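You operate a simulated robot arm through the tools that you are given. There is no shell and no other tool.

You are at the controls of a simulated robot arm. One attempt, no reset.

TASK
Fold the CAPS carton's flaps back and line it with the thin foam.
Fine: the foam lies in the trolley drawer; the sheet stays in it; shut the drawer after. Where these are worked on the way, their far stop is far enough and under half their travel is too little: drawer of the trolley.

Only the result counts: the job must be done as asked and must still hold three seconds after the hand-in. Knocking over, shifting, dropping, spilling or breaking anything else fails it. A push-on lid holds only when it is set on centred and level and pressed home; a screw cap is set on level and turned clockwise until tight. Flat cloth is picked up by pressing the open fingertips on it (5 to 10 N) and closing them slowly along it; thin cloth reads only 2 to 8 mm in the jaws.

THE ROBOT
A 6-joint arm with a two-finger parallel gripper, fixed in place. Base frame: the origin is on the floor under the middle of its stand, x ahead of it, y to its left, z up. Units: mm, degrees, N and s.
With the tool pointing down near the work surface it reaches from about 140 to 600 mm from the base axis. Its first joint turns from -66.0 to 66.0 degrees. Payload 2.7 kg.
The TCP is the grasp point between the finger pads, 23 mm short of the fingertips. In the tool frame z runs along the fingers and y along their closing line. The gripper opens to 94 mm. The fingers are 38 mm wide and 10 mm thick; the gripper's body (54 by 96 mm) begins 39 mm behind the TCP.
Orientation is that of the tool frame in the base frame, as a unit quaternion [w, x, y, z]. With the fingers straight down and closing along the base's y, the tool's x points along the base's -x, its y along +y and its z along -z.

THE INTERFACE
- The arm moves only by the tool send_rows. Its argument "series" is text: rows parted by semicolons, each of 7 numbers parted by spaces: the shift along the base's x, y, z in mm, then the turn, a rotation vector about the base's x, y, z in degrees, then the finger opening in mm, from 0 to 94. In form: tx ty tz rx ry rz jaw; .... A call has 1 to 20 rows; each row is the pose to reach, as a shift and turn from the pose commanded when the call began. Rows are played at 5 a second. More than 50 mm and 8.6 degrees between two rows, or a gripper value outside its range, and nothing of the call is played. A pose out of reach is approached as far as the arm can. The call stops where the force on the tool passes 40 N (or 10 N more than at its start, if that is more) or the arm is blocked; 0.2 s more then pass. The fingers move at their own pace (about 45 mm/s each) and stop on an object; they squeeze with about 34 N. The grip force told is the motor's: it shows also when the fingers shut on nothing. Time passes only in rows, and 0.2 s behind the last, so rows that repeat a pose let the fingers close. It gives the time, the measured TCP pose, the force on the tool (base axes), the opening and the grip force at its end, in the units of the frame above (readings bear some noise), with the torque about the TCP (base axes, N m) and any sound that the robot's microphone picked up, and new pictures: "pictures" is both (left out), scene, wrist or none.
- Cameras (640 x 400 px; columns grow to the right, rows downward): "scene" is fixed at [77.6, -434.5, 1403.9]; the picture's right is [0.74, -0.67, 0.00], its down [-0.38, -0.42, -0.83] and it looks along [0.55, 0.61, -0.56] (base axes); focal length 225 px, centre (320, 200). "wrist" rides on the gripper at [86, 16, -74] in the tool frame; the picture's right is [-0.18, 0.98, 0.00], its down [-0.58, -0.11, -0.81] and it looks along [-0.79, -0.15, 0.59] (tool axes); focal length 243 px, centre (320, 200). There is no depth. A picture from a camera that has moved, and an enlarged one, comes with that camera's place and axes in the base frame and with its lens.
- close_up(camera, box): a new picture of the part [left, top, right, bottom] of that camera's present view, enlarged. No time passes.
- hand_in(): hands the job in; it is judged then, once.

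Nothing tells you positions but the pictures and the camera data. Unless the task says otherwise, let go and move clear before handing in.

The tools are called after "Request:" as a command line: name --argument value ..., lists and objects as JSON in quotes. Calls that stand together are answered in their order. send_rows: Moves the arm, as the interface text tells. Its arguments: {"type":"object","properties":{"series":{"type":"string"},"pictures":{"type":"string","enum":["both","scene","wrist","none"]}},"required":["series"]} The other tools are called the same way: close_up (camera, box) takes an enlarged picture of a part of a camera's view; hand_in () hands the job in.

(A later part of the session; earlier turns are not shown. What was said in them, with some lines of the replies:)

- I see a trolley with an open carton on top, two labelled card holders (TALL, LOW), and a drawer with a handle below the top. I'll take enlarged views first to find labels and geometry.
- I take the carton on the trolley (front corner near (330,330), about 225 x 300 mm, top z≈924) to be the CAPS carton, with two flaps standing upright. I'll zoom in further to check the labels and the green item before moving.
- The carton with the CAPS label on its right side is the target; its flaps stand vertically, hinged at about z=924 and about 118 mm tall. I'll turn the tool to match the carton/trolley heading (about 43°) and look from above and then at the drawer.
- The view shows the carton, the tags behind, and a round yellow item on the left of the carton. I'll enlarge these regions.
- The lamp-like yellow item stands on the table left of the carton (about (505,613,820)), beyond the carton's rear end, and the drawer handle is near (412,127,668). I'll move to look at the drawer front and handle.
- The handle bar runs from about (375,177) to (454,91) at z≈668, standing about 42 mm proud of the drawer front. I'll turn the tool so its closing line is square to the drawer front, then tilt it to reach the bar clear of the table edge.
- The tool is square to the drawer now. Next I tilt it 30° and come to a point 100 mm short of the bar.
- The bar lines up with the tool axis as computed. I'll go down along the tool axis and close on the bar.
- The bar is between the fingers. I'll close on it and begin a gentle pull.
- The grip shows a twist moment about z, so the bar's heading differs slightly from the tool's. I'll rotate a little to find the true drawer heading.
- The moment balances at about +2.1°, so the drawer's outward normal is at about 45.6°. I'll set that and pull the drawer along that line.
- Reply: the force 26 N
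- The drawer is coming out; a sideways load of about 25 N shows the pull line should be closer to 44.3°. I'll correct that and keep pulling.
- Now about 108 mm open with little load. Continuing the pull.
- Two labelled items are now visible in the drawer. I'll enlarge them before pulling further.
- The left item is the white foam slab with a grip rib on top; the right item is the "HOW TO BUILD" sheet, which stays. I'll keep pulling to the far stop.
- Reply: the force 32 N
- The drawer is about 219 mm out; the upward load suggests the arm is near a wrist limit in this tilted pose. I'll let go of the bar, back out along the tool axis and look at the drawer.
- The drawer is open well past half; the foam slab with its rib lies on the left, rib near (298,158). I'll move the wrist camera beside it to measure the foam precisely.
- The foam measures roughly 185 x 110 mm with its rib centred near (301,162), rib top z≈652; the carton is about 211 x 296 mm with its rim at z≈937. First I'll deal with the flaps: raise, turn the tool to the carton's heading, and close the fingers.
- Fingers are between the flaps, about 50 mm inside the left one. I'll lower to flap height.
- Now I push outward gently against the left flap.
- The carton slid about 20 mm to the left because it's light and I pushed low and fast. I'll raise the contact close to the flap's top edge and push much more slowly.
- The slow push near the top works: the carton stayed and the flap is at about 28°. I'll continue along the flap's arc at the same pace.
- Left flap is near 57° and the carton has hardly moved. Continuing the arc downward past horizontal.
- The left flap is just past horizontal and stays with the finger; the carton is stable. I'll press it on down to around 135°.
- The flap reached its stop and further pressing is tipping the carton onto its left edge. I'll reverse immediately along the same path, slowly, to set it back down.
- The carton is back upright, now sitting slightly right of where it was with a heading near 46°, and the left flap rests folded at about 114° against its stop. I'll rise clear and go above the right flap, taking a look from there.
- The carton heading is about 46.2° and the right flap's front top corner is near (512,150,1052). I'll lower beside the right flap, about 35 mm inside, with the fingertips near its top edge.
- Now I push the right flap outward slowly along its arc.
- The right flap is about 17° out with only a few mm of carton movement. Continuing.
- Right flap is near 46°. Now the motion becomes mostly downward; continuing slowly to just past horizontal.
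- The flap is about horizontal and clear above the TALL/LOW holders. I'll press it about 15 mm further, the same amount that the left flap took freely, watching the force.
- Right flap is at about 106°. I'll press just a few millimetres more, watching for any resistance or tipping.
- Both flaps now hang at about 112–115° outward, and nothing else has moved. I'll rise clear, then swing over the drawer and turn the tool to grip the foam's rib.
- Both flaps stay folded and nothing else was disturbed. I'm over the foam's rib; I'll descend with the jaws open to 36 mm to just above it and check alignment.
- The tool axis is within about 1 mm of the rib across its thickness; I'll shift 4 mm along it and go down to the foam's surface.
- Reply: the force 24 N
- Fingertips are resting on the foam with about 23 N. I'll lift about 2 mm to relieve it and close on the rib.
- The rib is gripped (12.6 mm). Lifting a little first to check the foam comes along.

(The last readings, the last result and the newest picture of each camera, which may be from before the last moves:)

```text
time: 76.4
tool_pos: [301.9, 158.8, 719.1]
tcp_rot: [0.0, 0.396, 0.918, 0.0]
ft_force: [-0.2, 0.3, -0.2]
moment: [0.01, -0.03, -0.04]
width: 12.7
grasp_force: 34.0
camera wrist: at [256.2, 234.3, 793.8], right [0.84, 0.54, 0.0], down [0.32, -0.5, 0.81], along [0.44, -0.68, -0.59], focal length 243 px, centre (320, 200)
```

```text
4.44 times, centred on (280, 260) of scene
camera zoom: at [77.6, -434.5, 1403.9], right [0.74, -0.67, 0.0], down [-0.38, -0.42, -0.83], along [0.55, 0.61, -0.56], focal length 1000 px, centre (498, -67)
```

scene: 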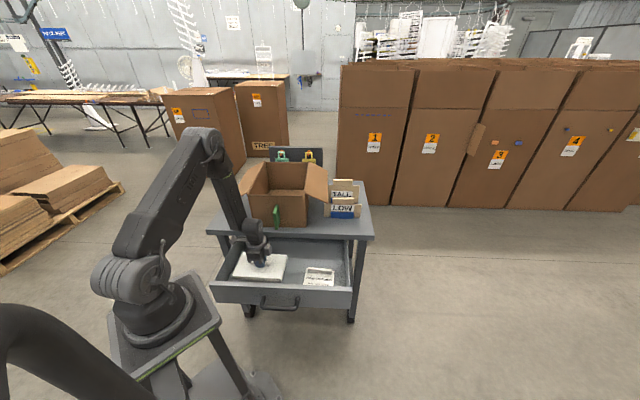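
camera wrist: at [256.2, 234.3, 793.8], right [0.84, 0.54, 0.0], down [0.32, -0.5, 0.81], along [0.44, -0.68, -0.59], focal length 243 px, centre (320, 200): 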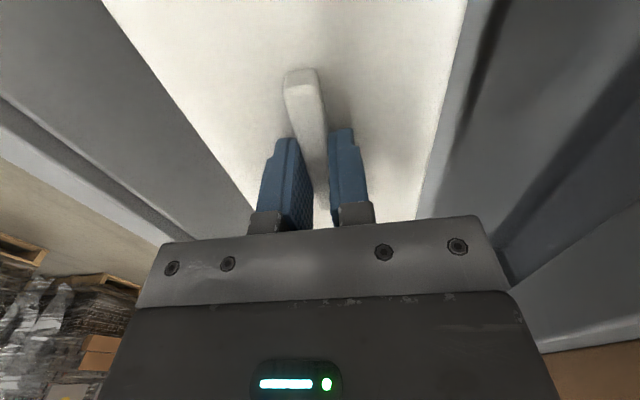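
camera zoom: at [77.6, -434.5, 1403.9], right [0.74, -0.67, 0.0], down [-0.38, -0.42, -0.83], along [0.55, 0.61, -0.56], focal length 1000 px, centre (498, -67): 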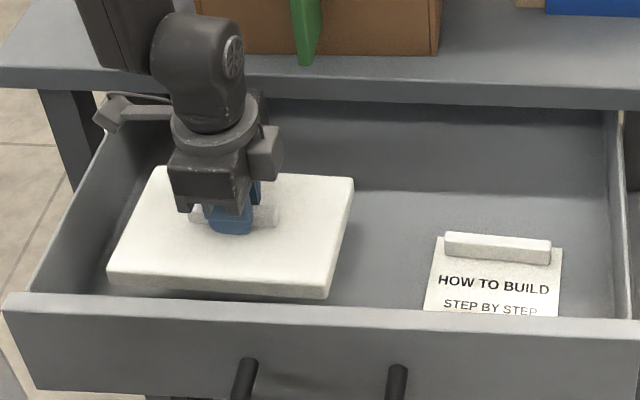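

The foam is up, level and held; the sheet stays in the drawer. I'll lift it high and turn it to the carton's heading (about 47.5°), long side along the carton's depth.

Request:
send_rows --series "0 0 40 0 0 0 4; 0 0 80 0 0 0 4; 0 0 120 0 0 0 4; 0 0 160 0 0 0 4; 0 0 200 0 0 0 4; 0 0 240 0 0 0 4; 0 0 280 0 0 7 4; 0 0 320 0 0 14 4; 0 0 331 0 0 22 4; 0 0 331 0 0 30 4; 0 0 331 0 0 38 4; 0 0 331 0 0 46 4; 0 0 331 0 0 54 4; 0 0 331 0 0 62 4; 0 0 331 0 0 70 4; 0 0 331 0 0 78 4; 0 0 331 0 0 86 4; 0 0 331 0 0 94 4; 0 0 331 0 0 94 4"

Request:
close_up --camera "scene" --box '[185, 110, 385, 250]'

```text
time: 80.4
tool_pos: [302.6, 159.5, 1049.4]
tcp_rot: [0.001, -0.402, 0.916, -0.001]
ft_force: [0.3, -0.2, -0.1]
moment: [-0.01, 0.0, -0.01]
width: 12.7
grasp_force: 34.0
camera wrist: at [232.5, 107.1, 1124.8], right [-0.6, 0.8, 0.0], down [0.47, 0.36, 0.81], along [0.65, 0.48, -0.59], focal length 243 px, centre (320, 200)
```

scene: 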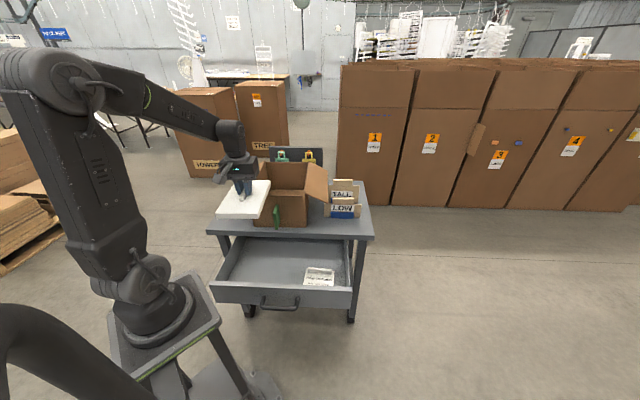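
wrist: 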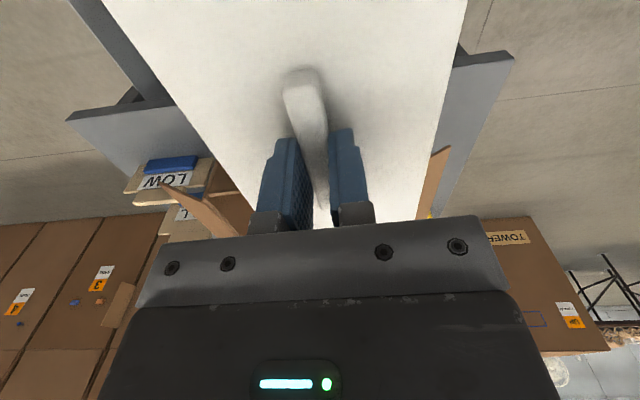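

```text
2.86 times, centred on (285, 180) of scene
camera zoom: at [77.6, -434.5, 1403.9], right [0.74, -0.67, 0.0], down [-0.38, -0.42, -0.83], along [0.55, 0.61, -0.56], focal length 643 px, centre (420, 257)
```

zoom: 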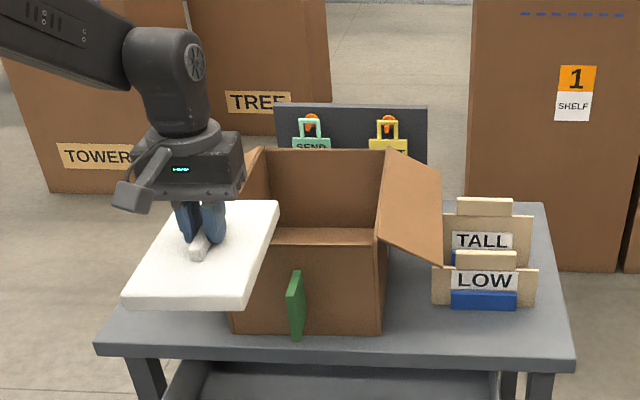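

The foam is level and aligned lengthwise. I'll carry it over the carton at this height.

Request:
send_rows --series "35 24.4 0 0 0 0 4; 70 48.8 0 0 0 0 4; 105 73.2 0 0 0 0 4; 140 97.6 0 0 0 0 4; 175 122 0 0 0 0 4; 209.4 146.3 0 0 0 0 4; 209.4 146.3 0 0 0 0 4"

Request:
close_up --camera "scene" --box '[205, 110, 385, 240]'

Request:
close_up --camera "wrist" --box '[60, 0, 540, 230]'

```text
time: 82.0
tool_pos: [511.0, 304.6, 1048.5]
tcp_rot: [0.0, -0.402, 0.916, -0.001]
ft_force: [-0.6, 0.7, 0.6]
moment: [0.03, 0.02, -0.04]
width: 12.7
grasp_force: 34.3
camera wrist: at [440.0, 253.8, 1123.8], right [-0.6, 0.8, 0.0], down [0.47, 0.36, 0.81], along [0.65, 0.48, -0.59], focal length 243 px, centre (320, 200)
```

scene: 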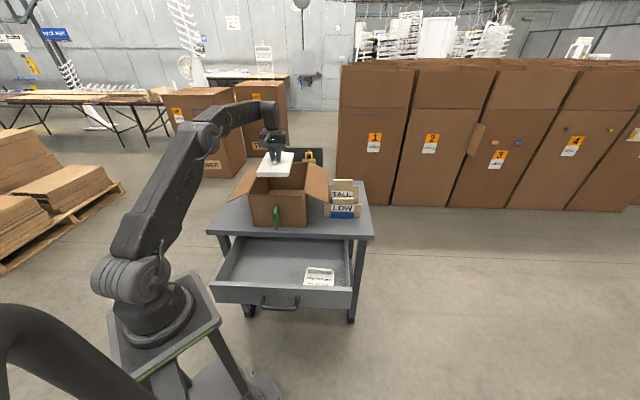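
wrist: 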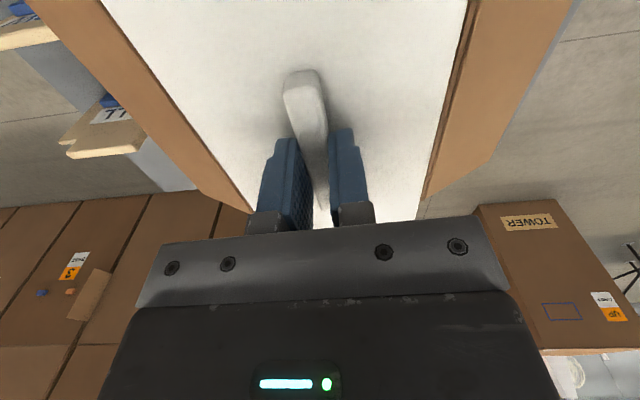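

```text
3.08 times, centred on (295, 175) of scene
camera zoom: at [77.6, -434.5, 1403.9], right [0.74, -0.67, 0.0], down [-0.38, -0.42, -0.83], along [0.55, 0.61, -0.56], focal length 692 px, centre (397, 277)
```

zoom: 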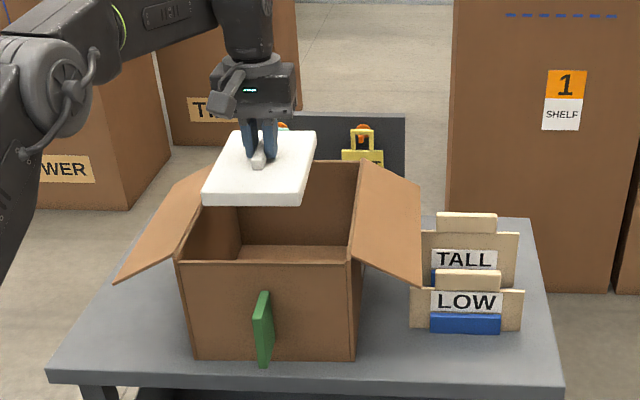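

```text
1.33 times, centred on (300, 115) of wrist
camera zoom: at [440.0, 253.8, 1123.8], right [-0.6, 0.8, 0.0], down [0.47, 0.36, 0.81], along [0.65, 0.48, -0.59], focal length 324 px, centre (347, 313)
```

zoom: 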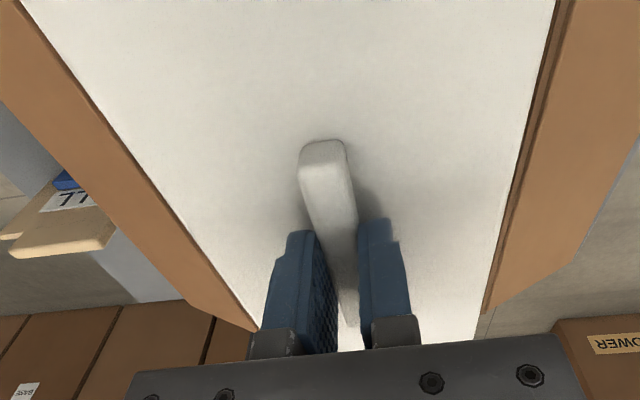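

The foam is over the opening with room on all sides. Lowering it in steps.

Request:
send_rows --series "0 0 -40 0 0 0 4; 0 0 -80 0 0 0 4; 0 0 -115 0 0 0 4; 0 0 -145 0 0 0 4; 0 0 -145 0 0 0 4"

Request:
close_up --camera "scene" --box '[205, 110, 385, 240]'

```text
time: 83.2
tool_pos: [512.2, 304.2, 907.0]
tcp_rot: [0.002, -0.401, 0.916, -0.001]
ft_force: [0.2, 1.2, -1.3]
moment: [-0.04, -0.02, -0.03]
width: 12.7
grasp_force: 33.6
camera wrist: at [441.8, 252.8, 982.5], right [-0.6, 0.8, 0.0], down [0.47, 0.35, 0.81], along [0.65, 0.48, -0.59], focal length 243 px, centre (320, 200)
```

scene: 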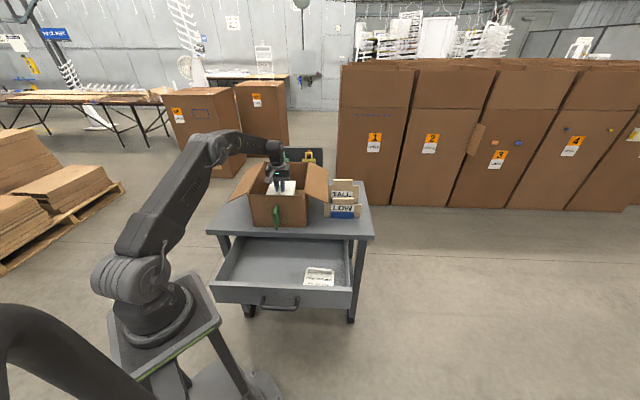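
wrist: 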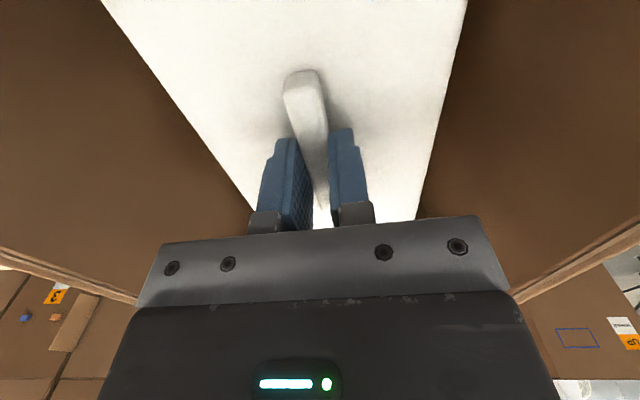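

```text
3.08 times, centred on (295, 175) of scene
camera zoom: at [77.6, -434.5, 1403.9], right [0.74, -0.67, 0.0], down [-0.38, -0.42, -0.83], along [0.55, 0.61, -0.56], focal length 692 px, centre (397, 277)
```

zoom: 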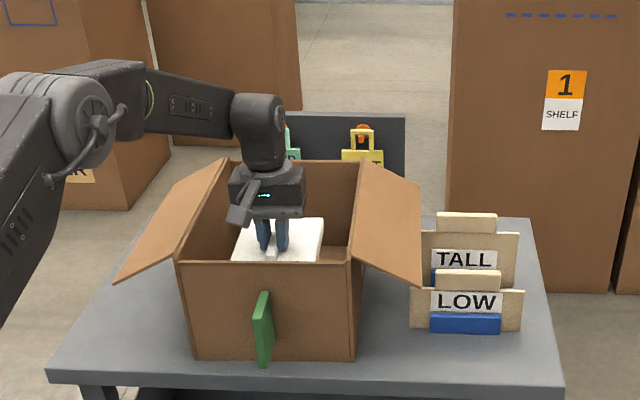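

The foam is inside the walls with clearance all round. Continuing down, slower near the floor.

Request:
send_rows --series "0 0 -20 0 0 0 4; 0 0 -40 0 0 0 4; 0 0 -60 0 0 0 4; 0 0 -68 0 0 0 4; 0 0 -72 0 0 0 4; 0 0 -75 0 0 0 4; 0 0 -78 0 0 0 4; 0 0 -78 0 0 0 4"

Request:
close_up --camera "scene" --box '[205, 110, 385, 240]'

```text
time: 85.0
tool_pos: [513.0, 304.6, 830.3]
tcp_rot: [0.003, -0.402, 0.916, 0.0]
ft_force: [-9.1, 1.1, 24.5]
moment: [-0.55, 0.76, -0.03]
width: 12.5
grasp_force: 33.7
camera wrist: at [442.7, 253.1, 904.7], right [-0.6, 0.8, 0.0], down [0.47, 0.35, 0.81], along [0.65, 0.48, -0.59], focal length 243 px, centre (320, 200)
```

scene: 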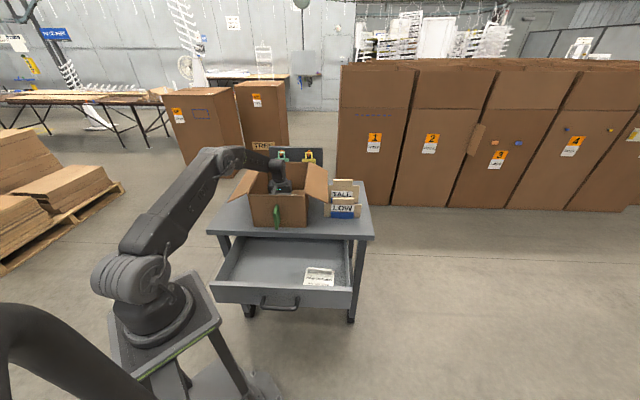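
wrist: 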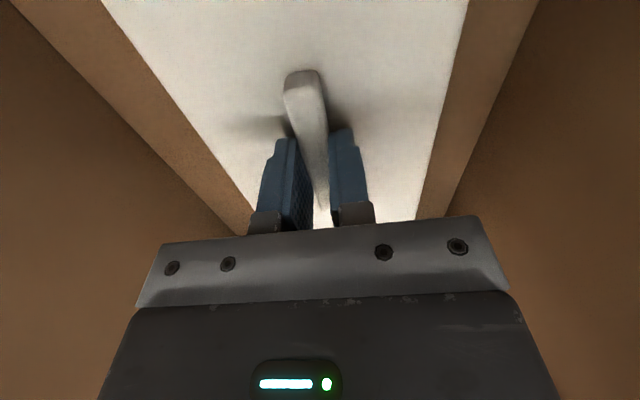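

```text
3.08 times, centred on (295, 175) of scene
camera zoom: at [77.0, -434.7, 1403.9], right [0.74, -0.67, 0.0], down [-0.38, -0.42, -0.83], along [0.55, 0.61, -0.56], focal length 692 px, centre (397, 277)
```

zoom: 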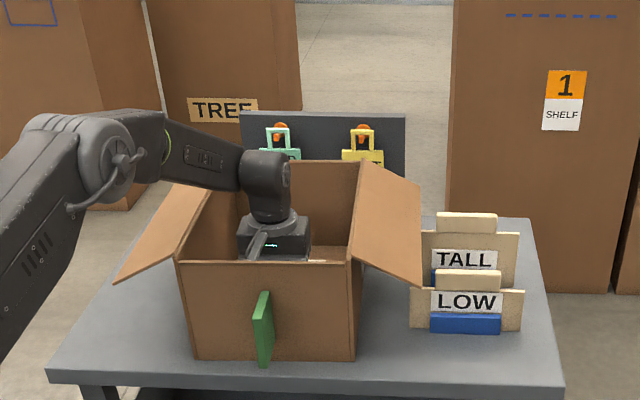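

The foam has touched the carton floor (about 24 N). I'll ease up 3 mm and open the fingers slightly to release.

Request:
send_rows --series "0 0 1.5 0 0 0 4; 0 0 3 0 0 0 4; 0 0 3 0 0 0 4" --pictures "none"

```text
time: 85.8
tool_pos: [512.6, 302.5, 829.5]
tcp_rot: [0.001, -0.402, 0.916, 0.0]
ft_force: [1.1, 4.1, 7.6]
moment: [0.69, -0.57, 0.12]
width: 12.7
grasp_force: 33.9
```

Request:
send_rows --series "0 0 0.5 0 0 0 14; 0 0 0.5 0 0 0 20; 0 0 0.5 0 0 0 28; 0 0 0.5 0 0 0 36; 0 0 0.5 0 0 0 36; 0 0 0.5 0 0 0 36" --pictures "wrist"

```text
time: 87.2
tool_pos: [513.3, 305.7, 830.3]
tcp_rot: [0.0, -0.402, 0.916, 0.0]
ft_force: [0.5, 0.1, 0.3]
moment: [-0.01, 0.0, -0.02]
width: 36.0
grasp_force: 0.1
camera wrist: at [443.2, 252.2, 905.5], right [-0.6, 0.8, 0.0], down [0.47, 0.35, 0.81], along [0.65, 0.48, -0.59], focal length 243 px, centre (320, 200)
```

wrist: 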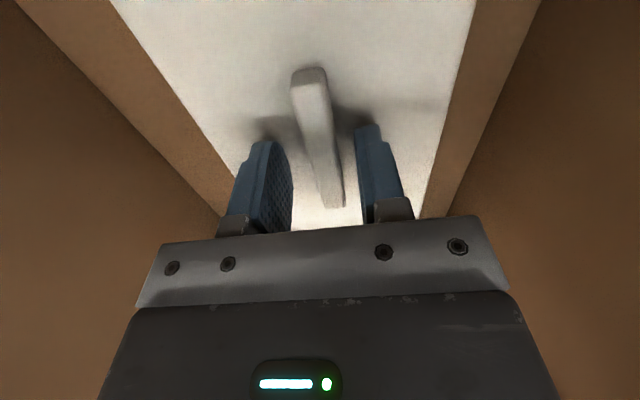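

Released cleanly. I'll lift straight out of the carton and inspect.

Request:
send_rows --series "0 0 10 0 0 0 36; 0 0 30 0 0 0 36; 0 0 65 0 0 0 36; 0 0 105 0 0 0 36; 0 0 145 0 0 0 36; 0 0 185 0 0 0 36; 0 0 225 0 0 0 36; 0 0 225 0 0 0 36"

Request:
close_up --camera "scene" --box '[205, 110, 385, 240]'

Request:
close_up --camera "wrist" --box '[60, 0, 540, 230]'

```text
time: 89.0
tool_pos: [513.1, 304.1, 1056.7]
tcp_rot: [0.0, -0.402, 0.916, -0.001]
ft_force: [0.9, 0.0, 1.0]
moment: [-0.02, -0.02, 0.05]
width: 36.0
grasp_force: 0.0
camera wrist: at [442.4, 251.8, 1131.1], right [-0.6, 0.8, 0.0], down [0.47, 0.35, 0.81], along [0.65, 0.48, -0.59], focal length 243 px, centre (320, 200)
```

scene: 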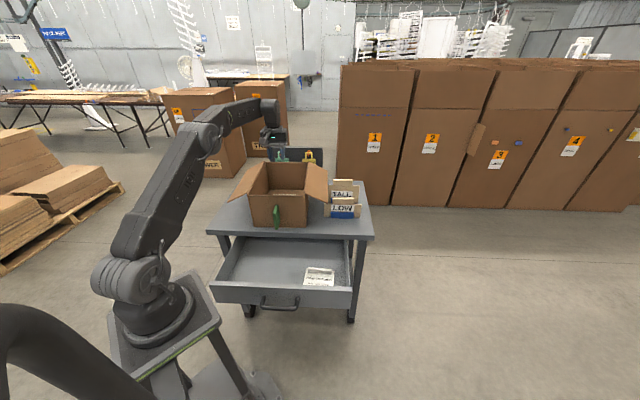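
wrist: 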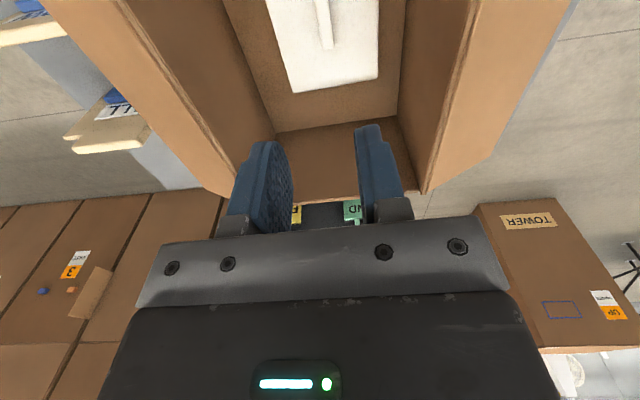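

```text
3.08 times, centred on (295, 175) of scene
camera zoom: at [77.6, -434.5, 1403.9], right [0.74, -0.67, 0.0], down [-0.38, -0.42, -0.83], along [0.55, 0.61, -0.56], focal length 692 px, centre (397, 277)
```

zoom: 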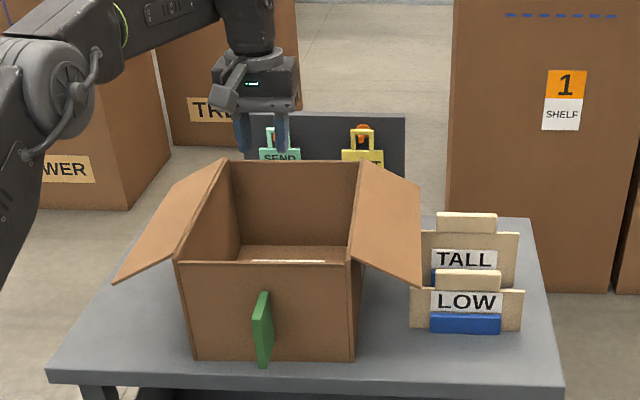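

```text
1.33 times, centred on (300, 115) of wrist
camera zoom: at [442.4, 251.8, 1131.1], right [-0.6, 0.8, 0.0], down [0.47, 0.35, 0.81], along [0.65, 0.48, -0.59], focal length 324 px, centre (347, 313)
```

zoom: 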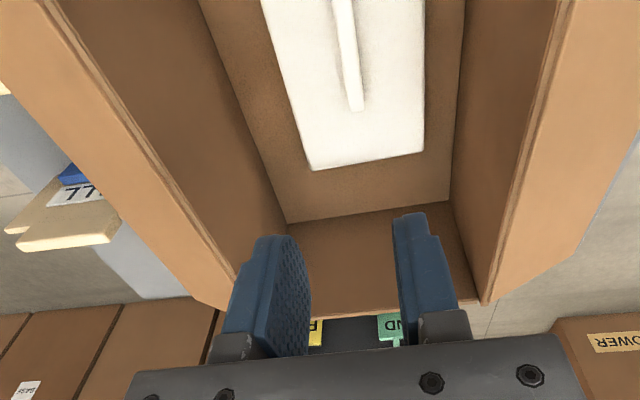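

The foam lies flat on the carton floor, roughly centred, and both flaps stay folded at about 113°. Next I'll shut the drawer by pushing its handle bar: close the fingers and move to a point in front of the bar.

Request:
send_rows --series "-28 -35 20 0 0 -0.3 20; -56 -70 20 0 0 -0.6 0; -85 -105 20 0 0 -0.9 0; -113 -140 20 0 0 -1.2 0; -141 -175 20 0 0 -1.5 0; -169 -210 20 0 0 -1.8 0; -197 -245 20 0 0 -2.1 0; -226 -280 20 0 0 -2.4 0; -254 -315 0 0 0 -2.7 0; -282 -350 -20 0 0 -2.7 0; -282 -350 -60 0 0 -2.7 0; -282 -350 -100 0 0 -2.7 0; -282 -350 -140 0 0 -2.7 0; -282 -350 -180 0 0 -2.7 0; -282 -350 -220 0 0 -2.7 0; -282 -350 -220 0 0 -2.7 0"

Request:
close_up --camera "scene" --box '[60, 200, 380, 400]'

```text
time: 92.4
tool_pos: [230.9, -48.9, 832.9]
tcp_rot: [0.002, -0.38, 0.925, 0.003]
ft_force: [1.0, 1.0, -0.1]
moment: [0.03, -0.01, -0.03]
width: 0.2
grasp_force: 33.6
out of reach, approached as far as the arm can: row 13, 14
camera wrist: at [158.7, -97.7, 908.8], right [-0.56, 0.83, 0.0], down [0.49, 0.33, 0.81], along [0.67, 0.45, -0.59], focal length 243 px, centre (320, 200)
```

scene: 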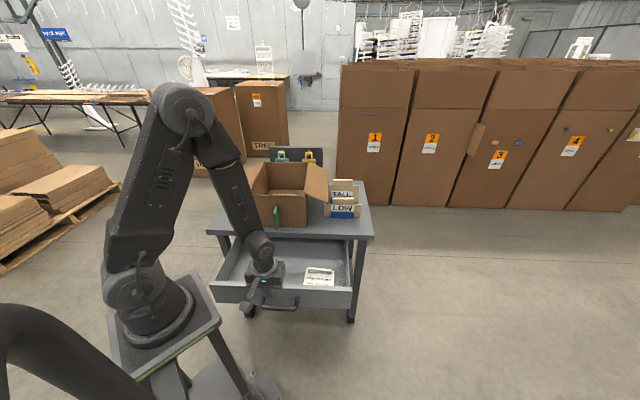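
wrist: 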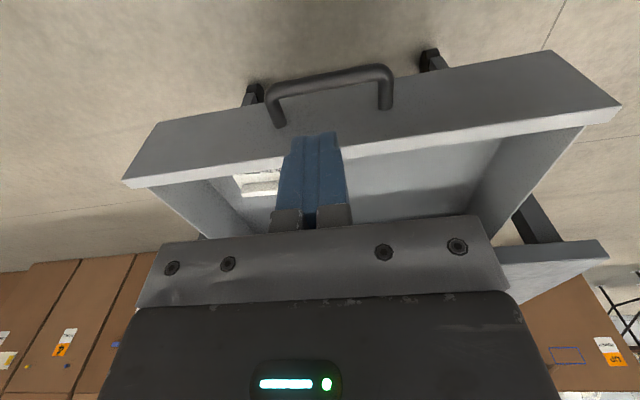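

```text
2.00 times, centred on (220, 300) of scene
camera zoom: at [77.6, -434.5, 1403.9], right [0.74, -0.67, 0.0], down [-0.38, -0.42, -0.83], along [0.55, 0.61, -0.56], focal length 450 px, centre (520, 0)
```

zoom: 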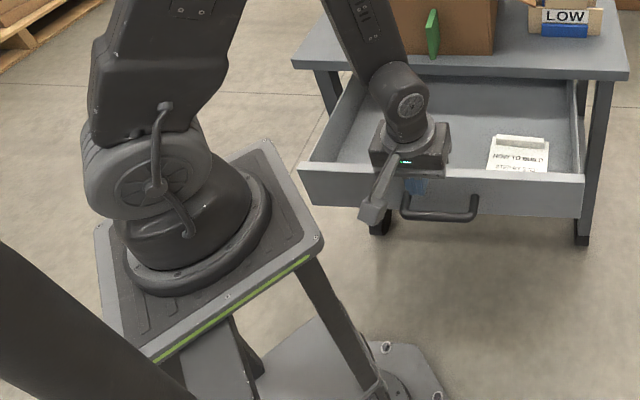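

The drawer bar is centred ahead of the closed fingers with about 17 mm of gap. Lowering to bar height.

Request:
send_rows --series "0 0 -30 0 0 0 0; 0 0 -60 0 0 0 0; 0 0 -90 0 0 0 0; 0 0 -120 0 0 0 0; 0 0 -150 0 0 0 0; 0 0 -168 0 0 0 0; 0 0 -168 0 0 0 0"

Request:
close_up --camera "scene" --box '[60, 200, 380, 400]'

```text
time: 94.0
tool_pos: [231.6, -46.2, 664.8]
tcp_rot: [0.001, -0.38, 0.925, 0.0]
ft_force: [0.5, 0.0, 0.5]
moment: [0.01, -0.01, 0.0]
width: 0.1
grasp_force: 34.0
camera wrist: at [159.7, -93.8, 740.6], right [-0.56, 0.83, 0.0], down [0.49, 0.33, 0.81], along [0.67, 0.45, -0.59], focal length 243 px, centre (320, 200)
```

scene: 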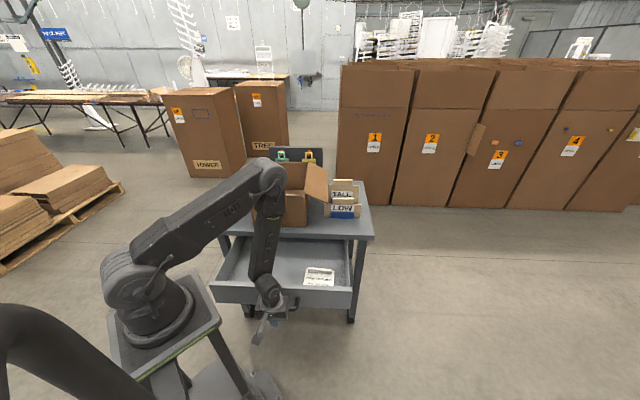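
wrist: 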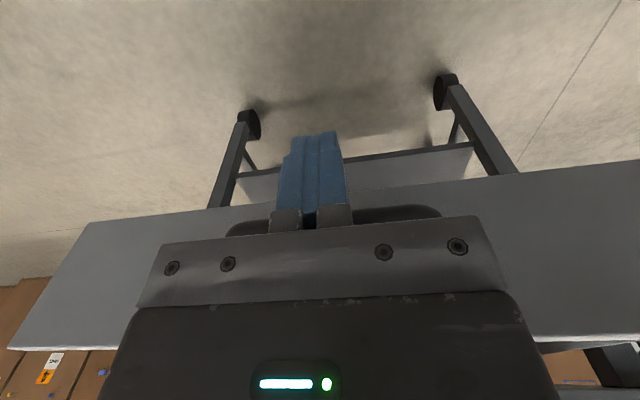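

```text
2.00 times, centred on (220, 300) of scene
camera zoom: at [77.6, -434.5, 1403.9], right [0.74, -0.67, 0.0], down [-0.38, -0.42, -0.83], along [0.55, 0.61, -0.56], focal length 450 px, centre (520, 0)
```

zoom: 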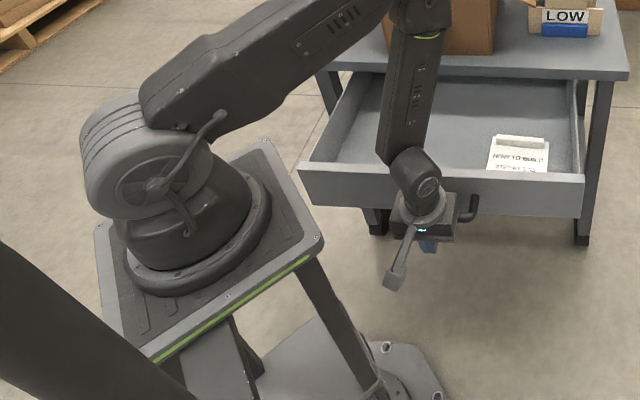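

Clear so far. Now pushing the drawer in along its slide direction (44.6°).

Request:
send_rows --series "7.1 7 0 0 0 0 0; 11.4 11.2 0 0 0 0 0; 17.1 16.8 0 0 0 0 0; 22.8 22.5 0 0 0 0 0; 28.5 28.1 0 0 0 0 0; 35.6 35.1 0 0 0 0 0; 42.7 42.1 0 0 0 0 0; 49.9 49.1 0 0 0 0 0; 57 56.1 0 0 0 0 0; 64.1 63.2 0 0 0 0 0; 71.2 70.2 0 0 0 0 0"

```text
time: 96.4
tool_pos: [302.6, 25.0, 665.7]
tcp_rot: [0.001, -0.379, 0.925, -0.001]
ft_force: [0.0, 0.6, 0.0]
moment: [0.02, 0.01, -0.02]
width: 0.0
grasp_force: 34.0
camera wrist: at [230.1, -23.3, 741.4], right [-0.56, 0.83, 0.0], down [0.49, 0.33, 0.81], along [0.67, 0.45, -0.59], focal length 243 px, centre (320, 200)
```

scene: 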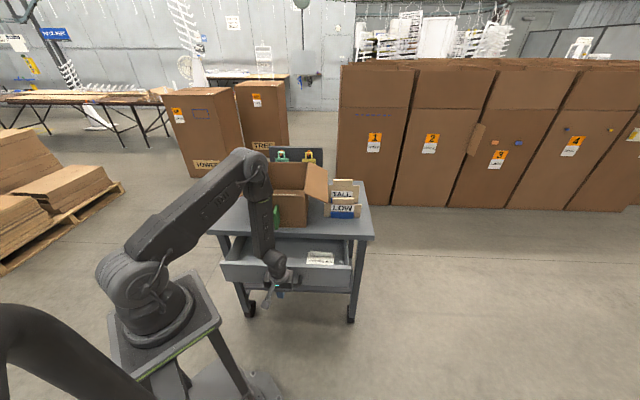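
wrist: 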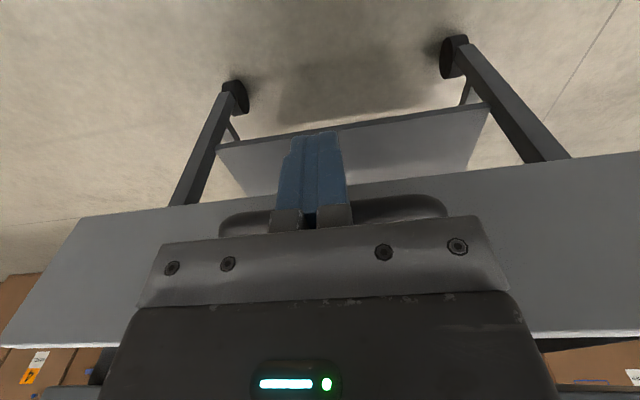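

Request:
close_up --camera "scene" --box '[200, 140, 380, 310]'

```text
2.35 times, centred on (290, 225) of scene
camera zoom: at [77.6, -434.5, 1403.9], right [0.74, -0.67, 0.0], down [-0.38, -0.42, -0.83], along [0.55, 0.61, -0.56], focal length 530 px, centre (391, 141)
```

zoom: 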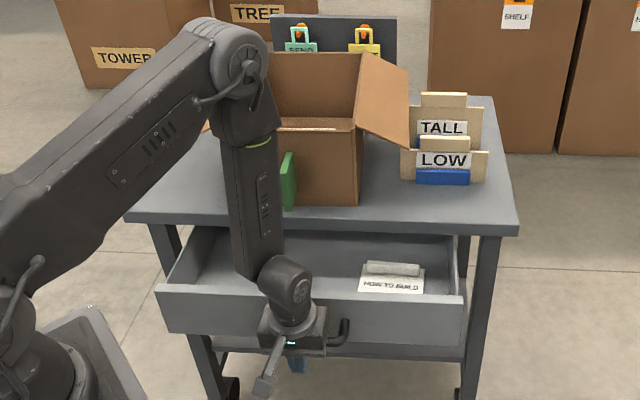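

The drawer slides freely. The green fin on the carton overhangs the table edge a little, so I'll shift the push point about 22 mm to the right along the bar for clearance, then continue.

Request:
send_rows --series "-2.8 -2.8 0 0 0 0 0; 4.9 -10.6 -4 0 0 0 0; 12.6 -18.5 -8 0 0 0 0; 18.3 -12.9 -8 0 0 0 0; 24 -7.3 -8 0 0 0 0; 29.7 -1.7 -8 0 0 0 0; 35.4 3.9 -8 0 0 0 0; 41.1 9.6 -8 0 0 0 0; 46.8 15.2 -8 0 0 0 0; 52.5 20.8 -8 0 0 0 0; 58.2 26.4 -8 0 0 0 0; 63.9 32 -8 0 0 0 0; 69.6 37.6 -8 0 0 0 0; 75.3 43.3 -8 0 0 0 0; 81 48.9 -8 0 0 0 0"

Request:
close_up --camera "scene" --box '[200, 140, 380, 310]'

```text
time: 99.6
tool_pos: [383.4, 73.1, 659.0]
tcp_rot: [0.001, -0.379, 0.925, 0.0]
ft_force: [0.1, -0.6, -0.3]
moment: [-0.03, 0.0, 0.05]
width: 0.1
grasp_force: 34.1
camera wrist: at [311.0, 25.5, 734.7], right [-0.56, 0.83, 0.0], down [0.49, 0.33, 0.81], along [0.67, 0.45, -0.59], focal length 243 px, centre (320, 200)
```

scene: 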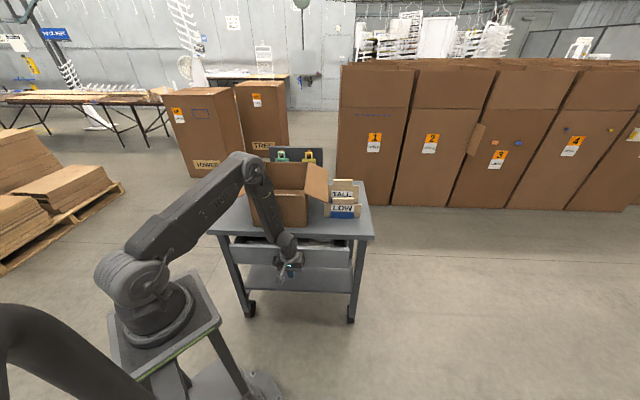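
wrist: 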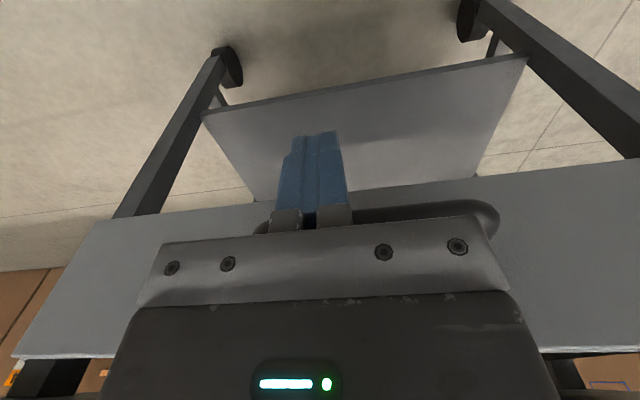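

```text
2.35 times, centred on (290, 225) of scene
camera zoom: at [77.6, -434.5, 1403.9], right [0.74, -0.67, 0.0], down [-0.38, -0.42, -0.83], along [0.55, 0.61, -0.56], focal length 530 px, centre (391, 141)
```

zoom: 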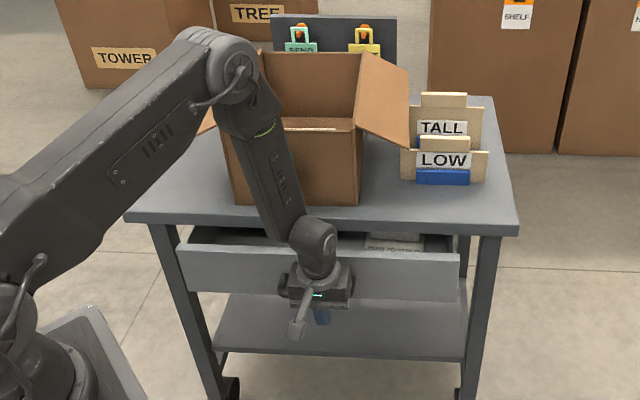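

About 38 mm remains. I'll push 34 mm more at a slower pace.

Request:
send_rows --series "3.6 3.5 0 0 0 0 0; 7.1 7 0 0 0 0 0; 10.7 10.5 0 0 0 0 0; 14.2 14 0 0 0 0 0; 17.8 17.5 0 0 0 0 0; 21.4 21.1 0 0 0 0 0; 24.2 23.9 0 0 0 0 0; 24.2 23.9 0 0 0 0 0"

Request:
close_up --camera "scene" --box '[200, 140, 380, 310]'

```text
time: 101.4
tool_pos: [409.4, 96.8, 660.1]
tcp_rot: [0.001, -0.38, 0.925, 0.0]
ft_force: [-0.6, -0.3, -0.3]
moment: [0.01, 0.0, -0.03]
width: 0.2
grasp_force: 33.5
camera wrist: at [335.4, 49.1, 735.7], right [-0.56, 0.83, 0.0], down [0.49, 0.33, 0.81], along [0.67, 0.45, -0.59], focal length 243 px, centre (320, 200)
```

scene: 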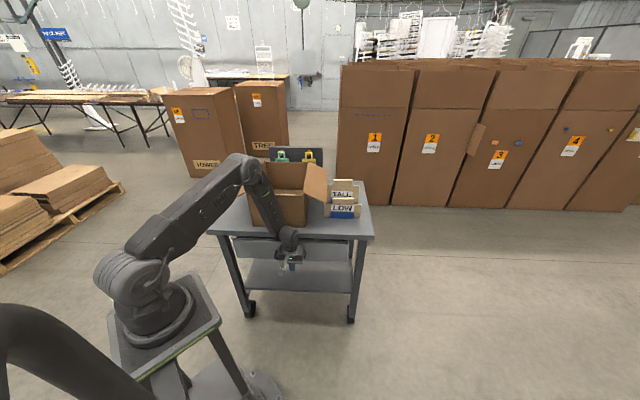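
wrist: 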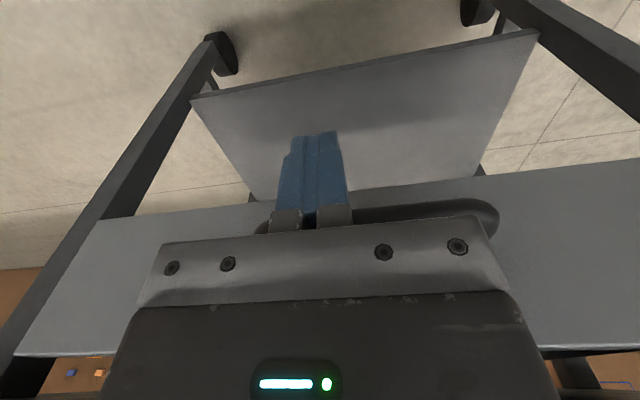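

```text
2.35 times, centred on (290, 225) of scene
camera zoom: at [77.6, -434.5, 1403.9], right [0.74, -0.67, 0.0], down [-0.38, -0.42, -0.83], along [0.55, 0.61, -0.56], focal length 530 px, centre (391, 141)
```

zoom: 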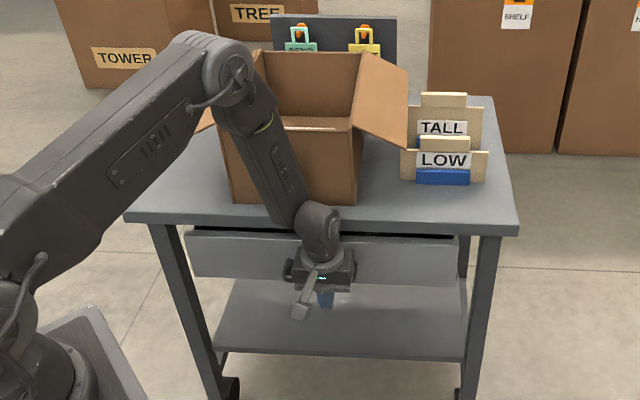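

Request:
close_up --camera "scene" --box '[235, 150, 335, 250]'

```text
4.00 times, centred on (285, 200) of scene
camera zoom: at [77.6, -434.5, 1403.9], right [0.74, -0.67, 0.0], down [-0.38, -0.42, -0.83], along [0.55, 0.61, -0.56], focal length 900 px, centre (460, 200)
```

zoom: 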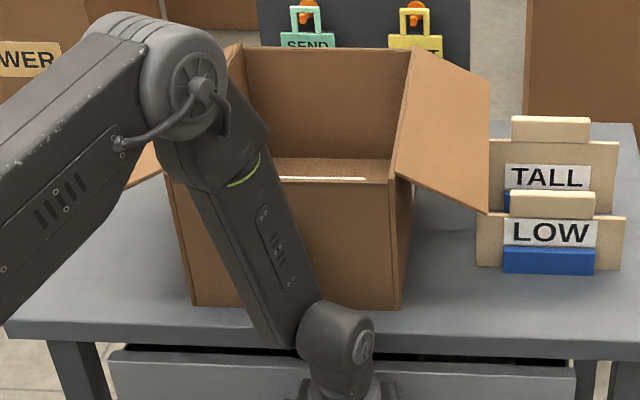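

Almost shut. Now small 1 mm steps until the stop is felt.

Request:
send_rows --series "0.7 0.7 0 0 0 0 0; 1.4 1.4 0 0 0 0 0; 2.1 2.1 0 0 0 0 0; 2.8 2.8 0 0 0 0 0; 2.8 2.8 0 0 0 0 0" --pictures "none"

```text
time: 102.6
tool_pos: [408.9, 98.3, 660.8]
tcp_rot: [-0.002, -0.379, 0.925, 0.0]
ft_force: [-9.5, -12.3, -0.5]
moment: [0.13, -0.06, 0.17]
width: 0.0
grasp_force: 34.0
```

The drawer is against its closed stop (about 15 N reaction). I'll back off and look.

Request:
send_rows --series "-7.1 -7 0 0 0 0 0; -21.4 -21.1 0 0 0 0 0; -42.7 -42.1 0 0 0 0 0; -64.1 -63.2 0 0 0 0 0; -71.2 -70.2 20 0 0 0 0; -71.2 -70.2 60 0 0 0 0; -71.2 -70.2 100 0 0 0 0; -71.2 -70.2 140 0 0 0 0; -71.2 -70.2 180 0 0 0 0; -71.2 -70.2 220 0 0 0 0; -71.2 -70.2 260 0 0 0 0; -71.2 -70.2 300 0 0 0 0; -71.2 -70.2 300 0 0 0 0"

Request:
close_up --camera "scene" --box '[200, 140, 390, 260]'

Request:
close_up --camera "scene" --box '[200, 210, 390, 330]'

```text
time: 105.4
tool_pos: [337.4, 31.1, 960.1]
tcp_rot: [0.001, -0.38, 0.925, 0.0]
ft_force: [0.5, -0.5, -0.4]
moment: [0.01, -0.01, -0.03]
width: 0.0
grasp_force: 33.7
camera wrist: at [265.5, -17.5, 1035.0], right [-0.56, 0.83, 0.0], down [0.49, 0.33, 0.81], along [0.67, 0.45, -0.59], focal length 243 px, centre (320, 200)
```

scene: 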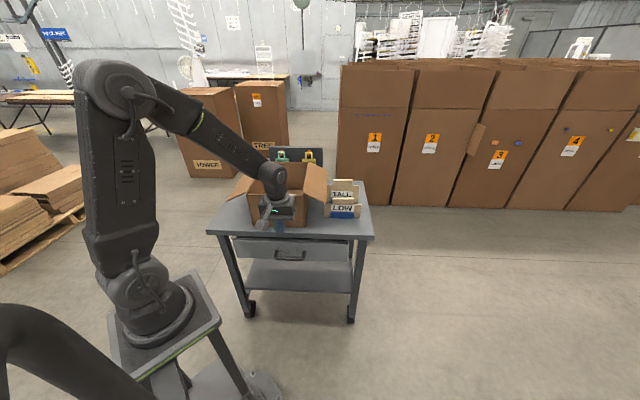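
wrist: 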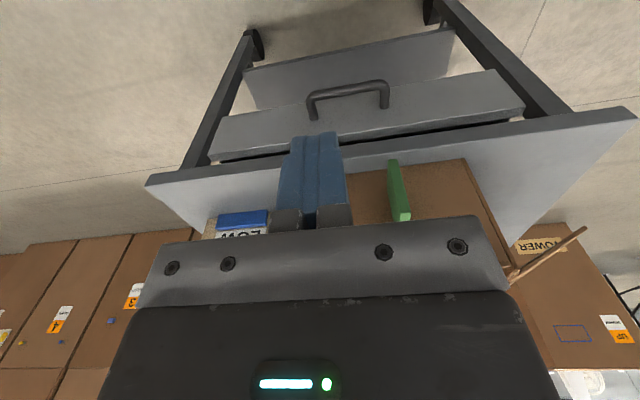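

```text
3.33 times, centred on (295, 200) of scene
camera zoom: at [77.6, -434.5, 1403.9], right [0.74, -0.67, 0.0], down [-0.38, -0.42, -0.83], along [0.55, 0.61, -0.56], focal length 750 px, centre (403, 200)
```

zoom: 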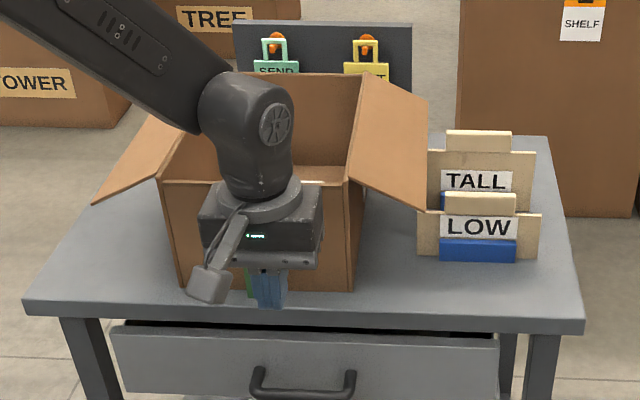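

```text
3.33 times, centred on (295, 270) of scene
camera zoom: at [77.6, -434.5, 1403.9], right [0.74, -0.67, 0.0], down [-0.38, -0.42, -0.83], along [0.55, 0.61, -0.56], focal length 750 px, centre (403, -33)
```

zoom: 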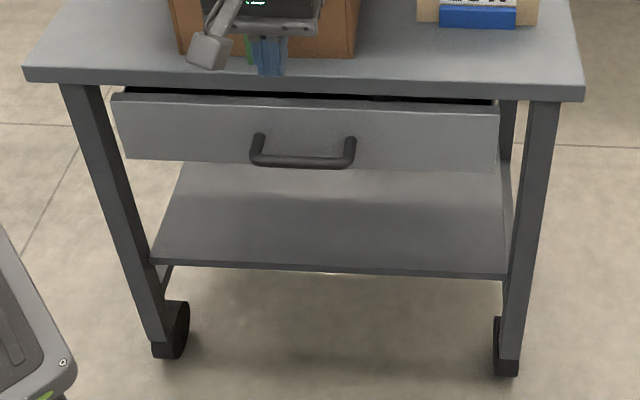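

The drawer is shut exactly as at the start, and the trolley hasn't moved. I'll move the arm well clear and inspect the carton and foam.

Request:
send_rows --series "-5 -15 40 0 0 0 0; -10 -30 80 0 0 0 0; -15 -45 120 0 0 0 0; -20 -60 160 0 0 0 0; -25 -80 200 0 0 0 0; -30 -100 240 0 0 0 0; -35 -120 260 0 0 0 0; -35 -120 260 0 0 0 0"

Request:
close_up --camera "scene" --box '[205, 130, 385, 250]'

Request:
close_up --camera "scene" --box '[240, 150, 320, 210]'

Request:
close_up --camera "wrist" --box '[60, 0, 540, 230]'

```text
time: 107.2
tool_pos: [304.2, -92.2, 1220.7]
tcp_rot: [0.001, -0.381, 0.925, 0.0]
ft_force: [0.3, -1.3, -0.3]
moment: [-0.02, -0.01, -0.01]
width: 0.0
grasp_force: 34.4
camera wrist: at [231.2, -139.5, 1295.4], right [-0.56, 0.83, 0.0], down [0.49, 0.33, 0.81], along [0.67, 0.45, -0.59], focal length 243 px, centre (320, 200)
```

scene: 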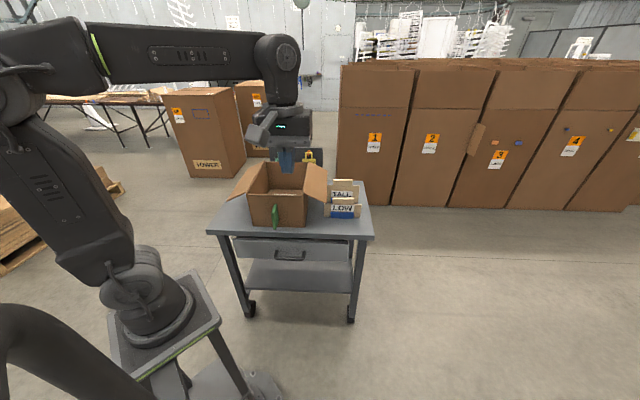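
wrist: 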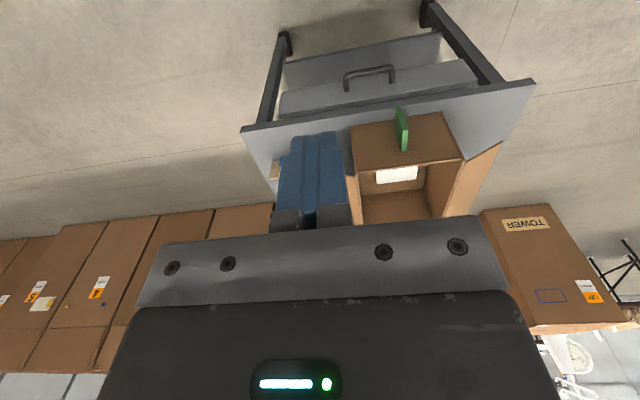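

```text
3.33 times, centred on (295, 190) of scene
camera zoom: at [77.6, -434.5, 1403.9], right [0.74, -0.67, 0.0], down [-0.38, -0.42, -0.83], along [0.55, 0.61, -0.56], focal length 750 px, centre (403, 233)
```

zoom: 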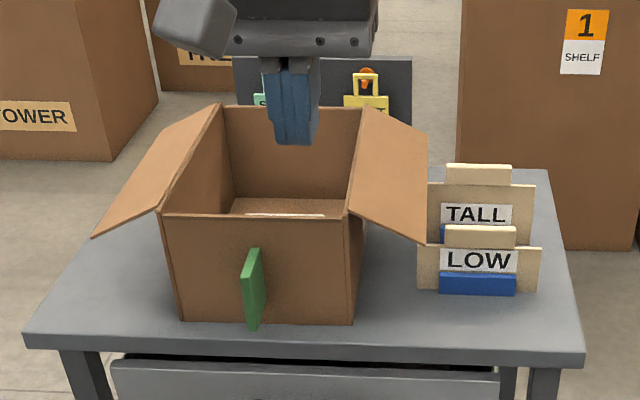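

```text
6.67 times, centred on (280, 180) of scene
camera zoom: at [77.6, -434.5, 1403.9], right [0.74, -0.67, 0.0], down [-0.38, -0.42, -0.83], along [0.55, 0.61, -0.56], focal length 1500 px, centre (587, 333)
```

zoom: 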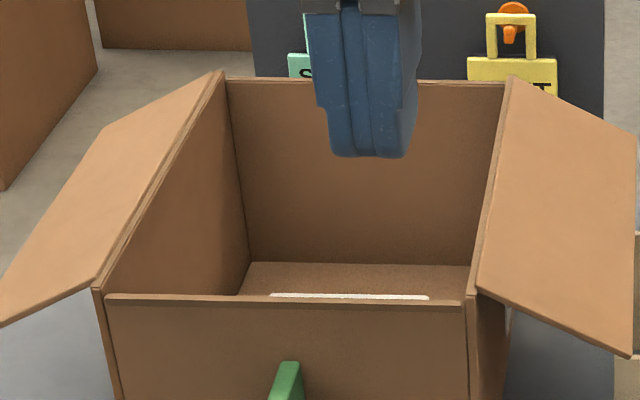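

```text
1.33 times, centred on (300, 115) of wrist
camera zoom: at [231.2, -139.5, 1295.4], right [-0.56, 0.83, 0.0], down [0.49, 0.33, 0.81], along [0.67, 0.45, -0.59], focal length 324 px, centre (347, 313)
```

zoom: 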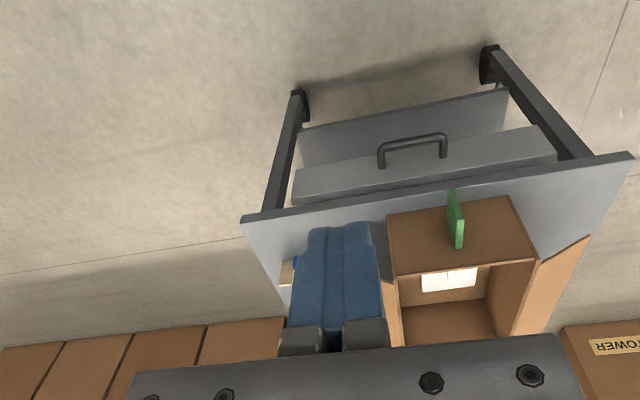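

The carton stands upright with both flaps back; the foam shows inside. I'll take one look down into the carton from above to confirm the foam lies flat.

Request:
send_rows --series "14 39 4 0 0 0 0; 28 78 8 0 0 0 0; 42 117 12 0 0 0 0; 56 156 16 0 0 0 0; 70 195 20 0 0 0 0; 83 233 25 0 0 0 0; 96 272 30 0 0 0 0; 96 272 30 0 0 0 0"

Request:
close_up --camera "wrist" --box '[100, 0, 540, 230]'

Request:
close_up --camera "scene" --box '[205, 130, 385, 250]'

```text
time: 109.0
tool_pos: [398.6, 181.4, 1247.4]
tcp_rot: [0.0, -0.38, 0.925, -0.001]
ft_force: [-0.6, 1.2, -0.1]
moment: [0.03, -0.02, 0.01]
width: 0.1
grasp_force: 34.1
camera wrist: at [327.1, 132.9, 1321.7], right [-0.56, 0.83, 0.0], down [0.49, 0.33, 0.81], along [0.67, 0.45, -0.59], focal length 243 px, centre (320, 200)
```

scene: 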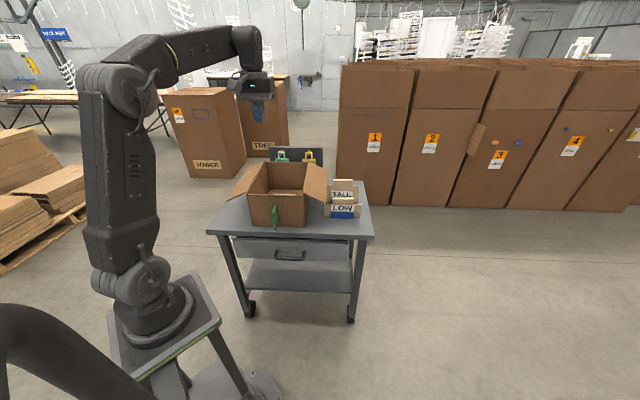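
wrist: 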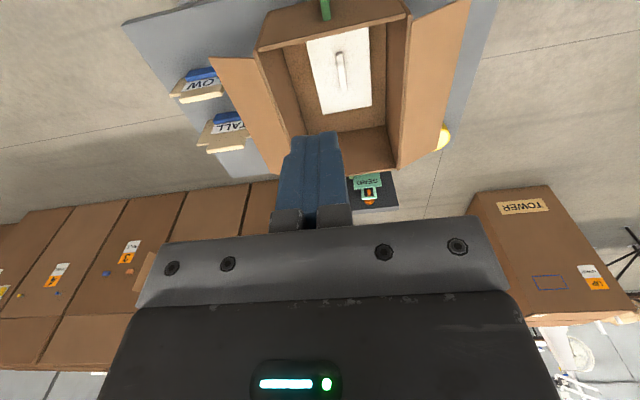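

```text
1.45 times, centred on (320, 115) of wrist
camera zoom: at [327.1, 132.9, 1321.7], right [-0.56, 0.83, 0.0], down [0.49, 0.33, 0.81], along [0.67, 0.45, -0.59], focal length 353 px, centre (320, 324)
```

zoom: 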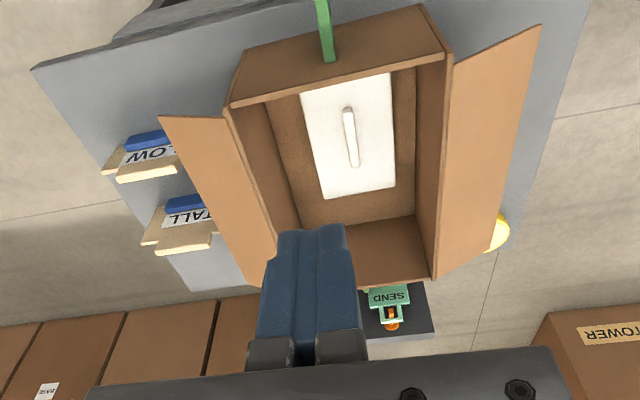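

```text
3.33 times, centred on (295, 190) of scene
camera zoom: at [77.6, -434.4, 1403.9], right [0.74, -0.67, 0.0], down [-0.38, -0.42, -0.83], along [0.55, 0.61, -0.56], focal length 750 px, centre (403, 233)
```

zoom: 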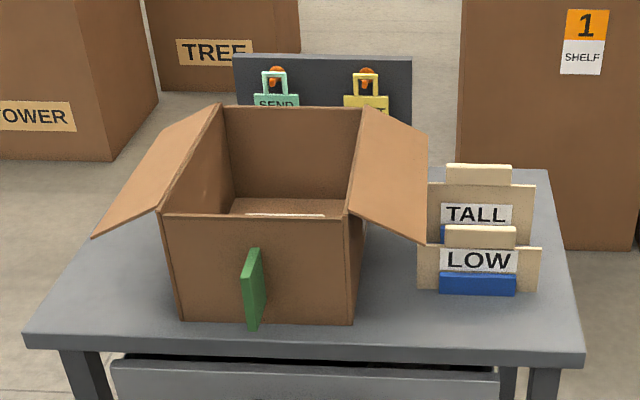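

The foam lies flat on the carton floor, both flaps are folded back and staying there, the sheet is in the shut drawer, and the arm is clear. Handing the job in now.

Request:
hand_in

```text
The job is handed in.
```

I've handed the job in. The CAPS carton's flaps are folded back, the thin foam lies flat inside it, and the drawer is shut with the "HOW TO BUILD" sheet still in it. I haven't seen the verdict.

- **Flaps:** both rest at about 113° outward, so they are past horizontal and angled down, not flat against the carton's sides. The left one seems to have reached its stop. I stopped pressing the right one at about the same angle.
- **Foam:** it sits lengthwise on the carton floor, about 25 mm toward the front of centre. The arm could not reach much farther back.
- **Drawer:** I pulled it out about 219 mm to reach the foam, but did not confirm that was its far stop. It is now pushed in against its closed stop.

**Carton moved:**
- My first push on the left flap slid it about 20 mm.
- Pressing that flap past its stop tipped the carton briefly onto its left edge. I backed off and it settled upright.
- It now stands a few centimetres from where it started and is turned a few degrees.

In the final pictures nothing else on the trolley looked moved, and the trolley was in its original place.
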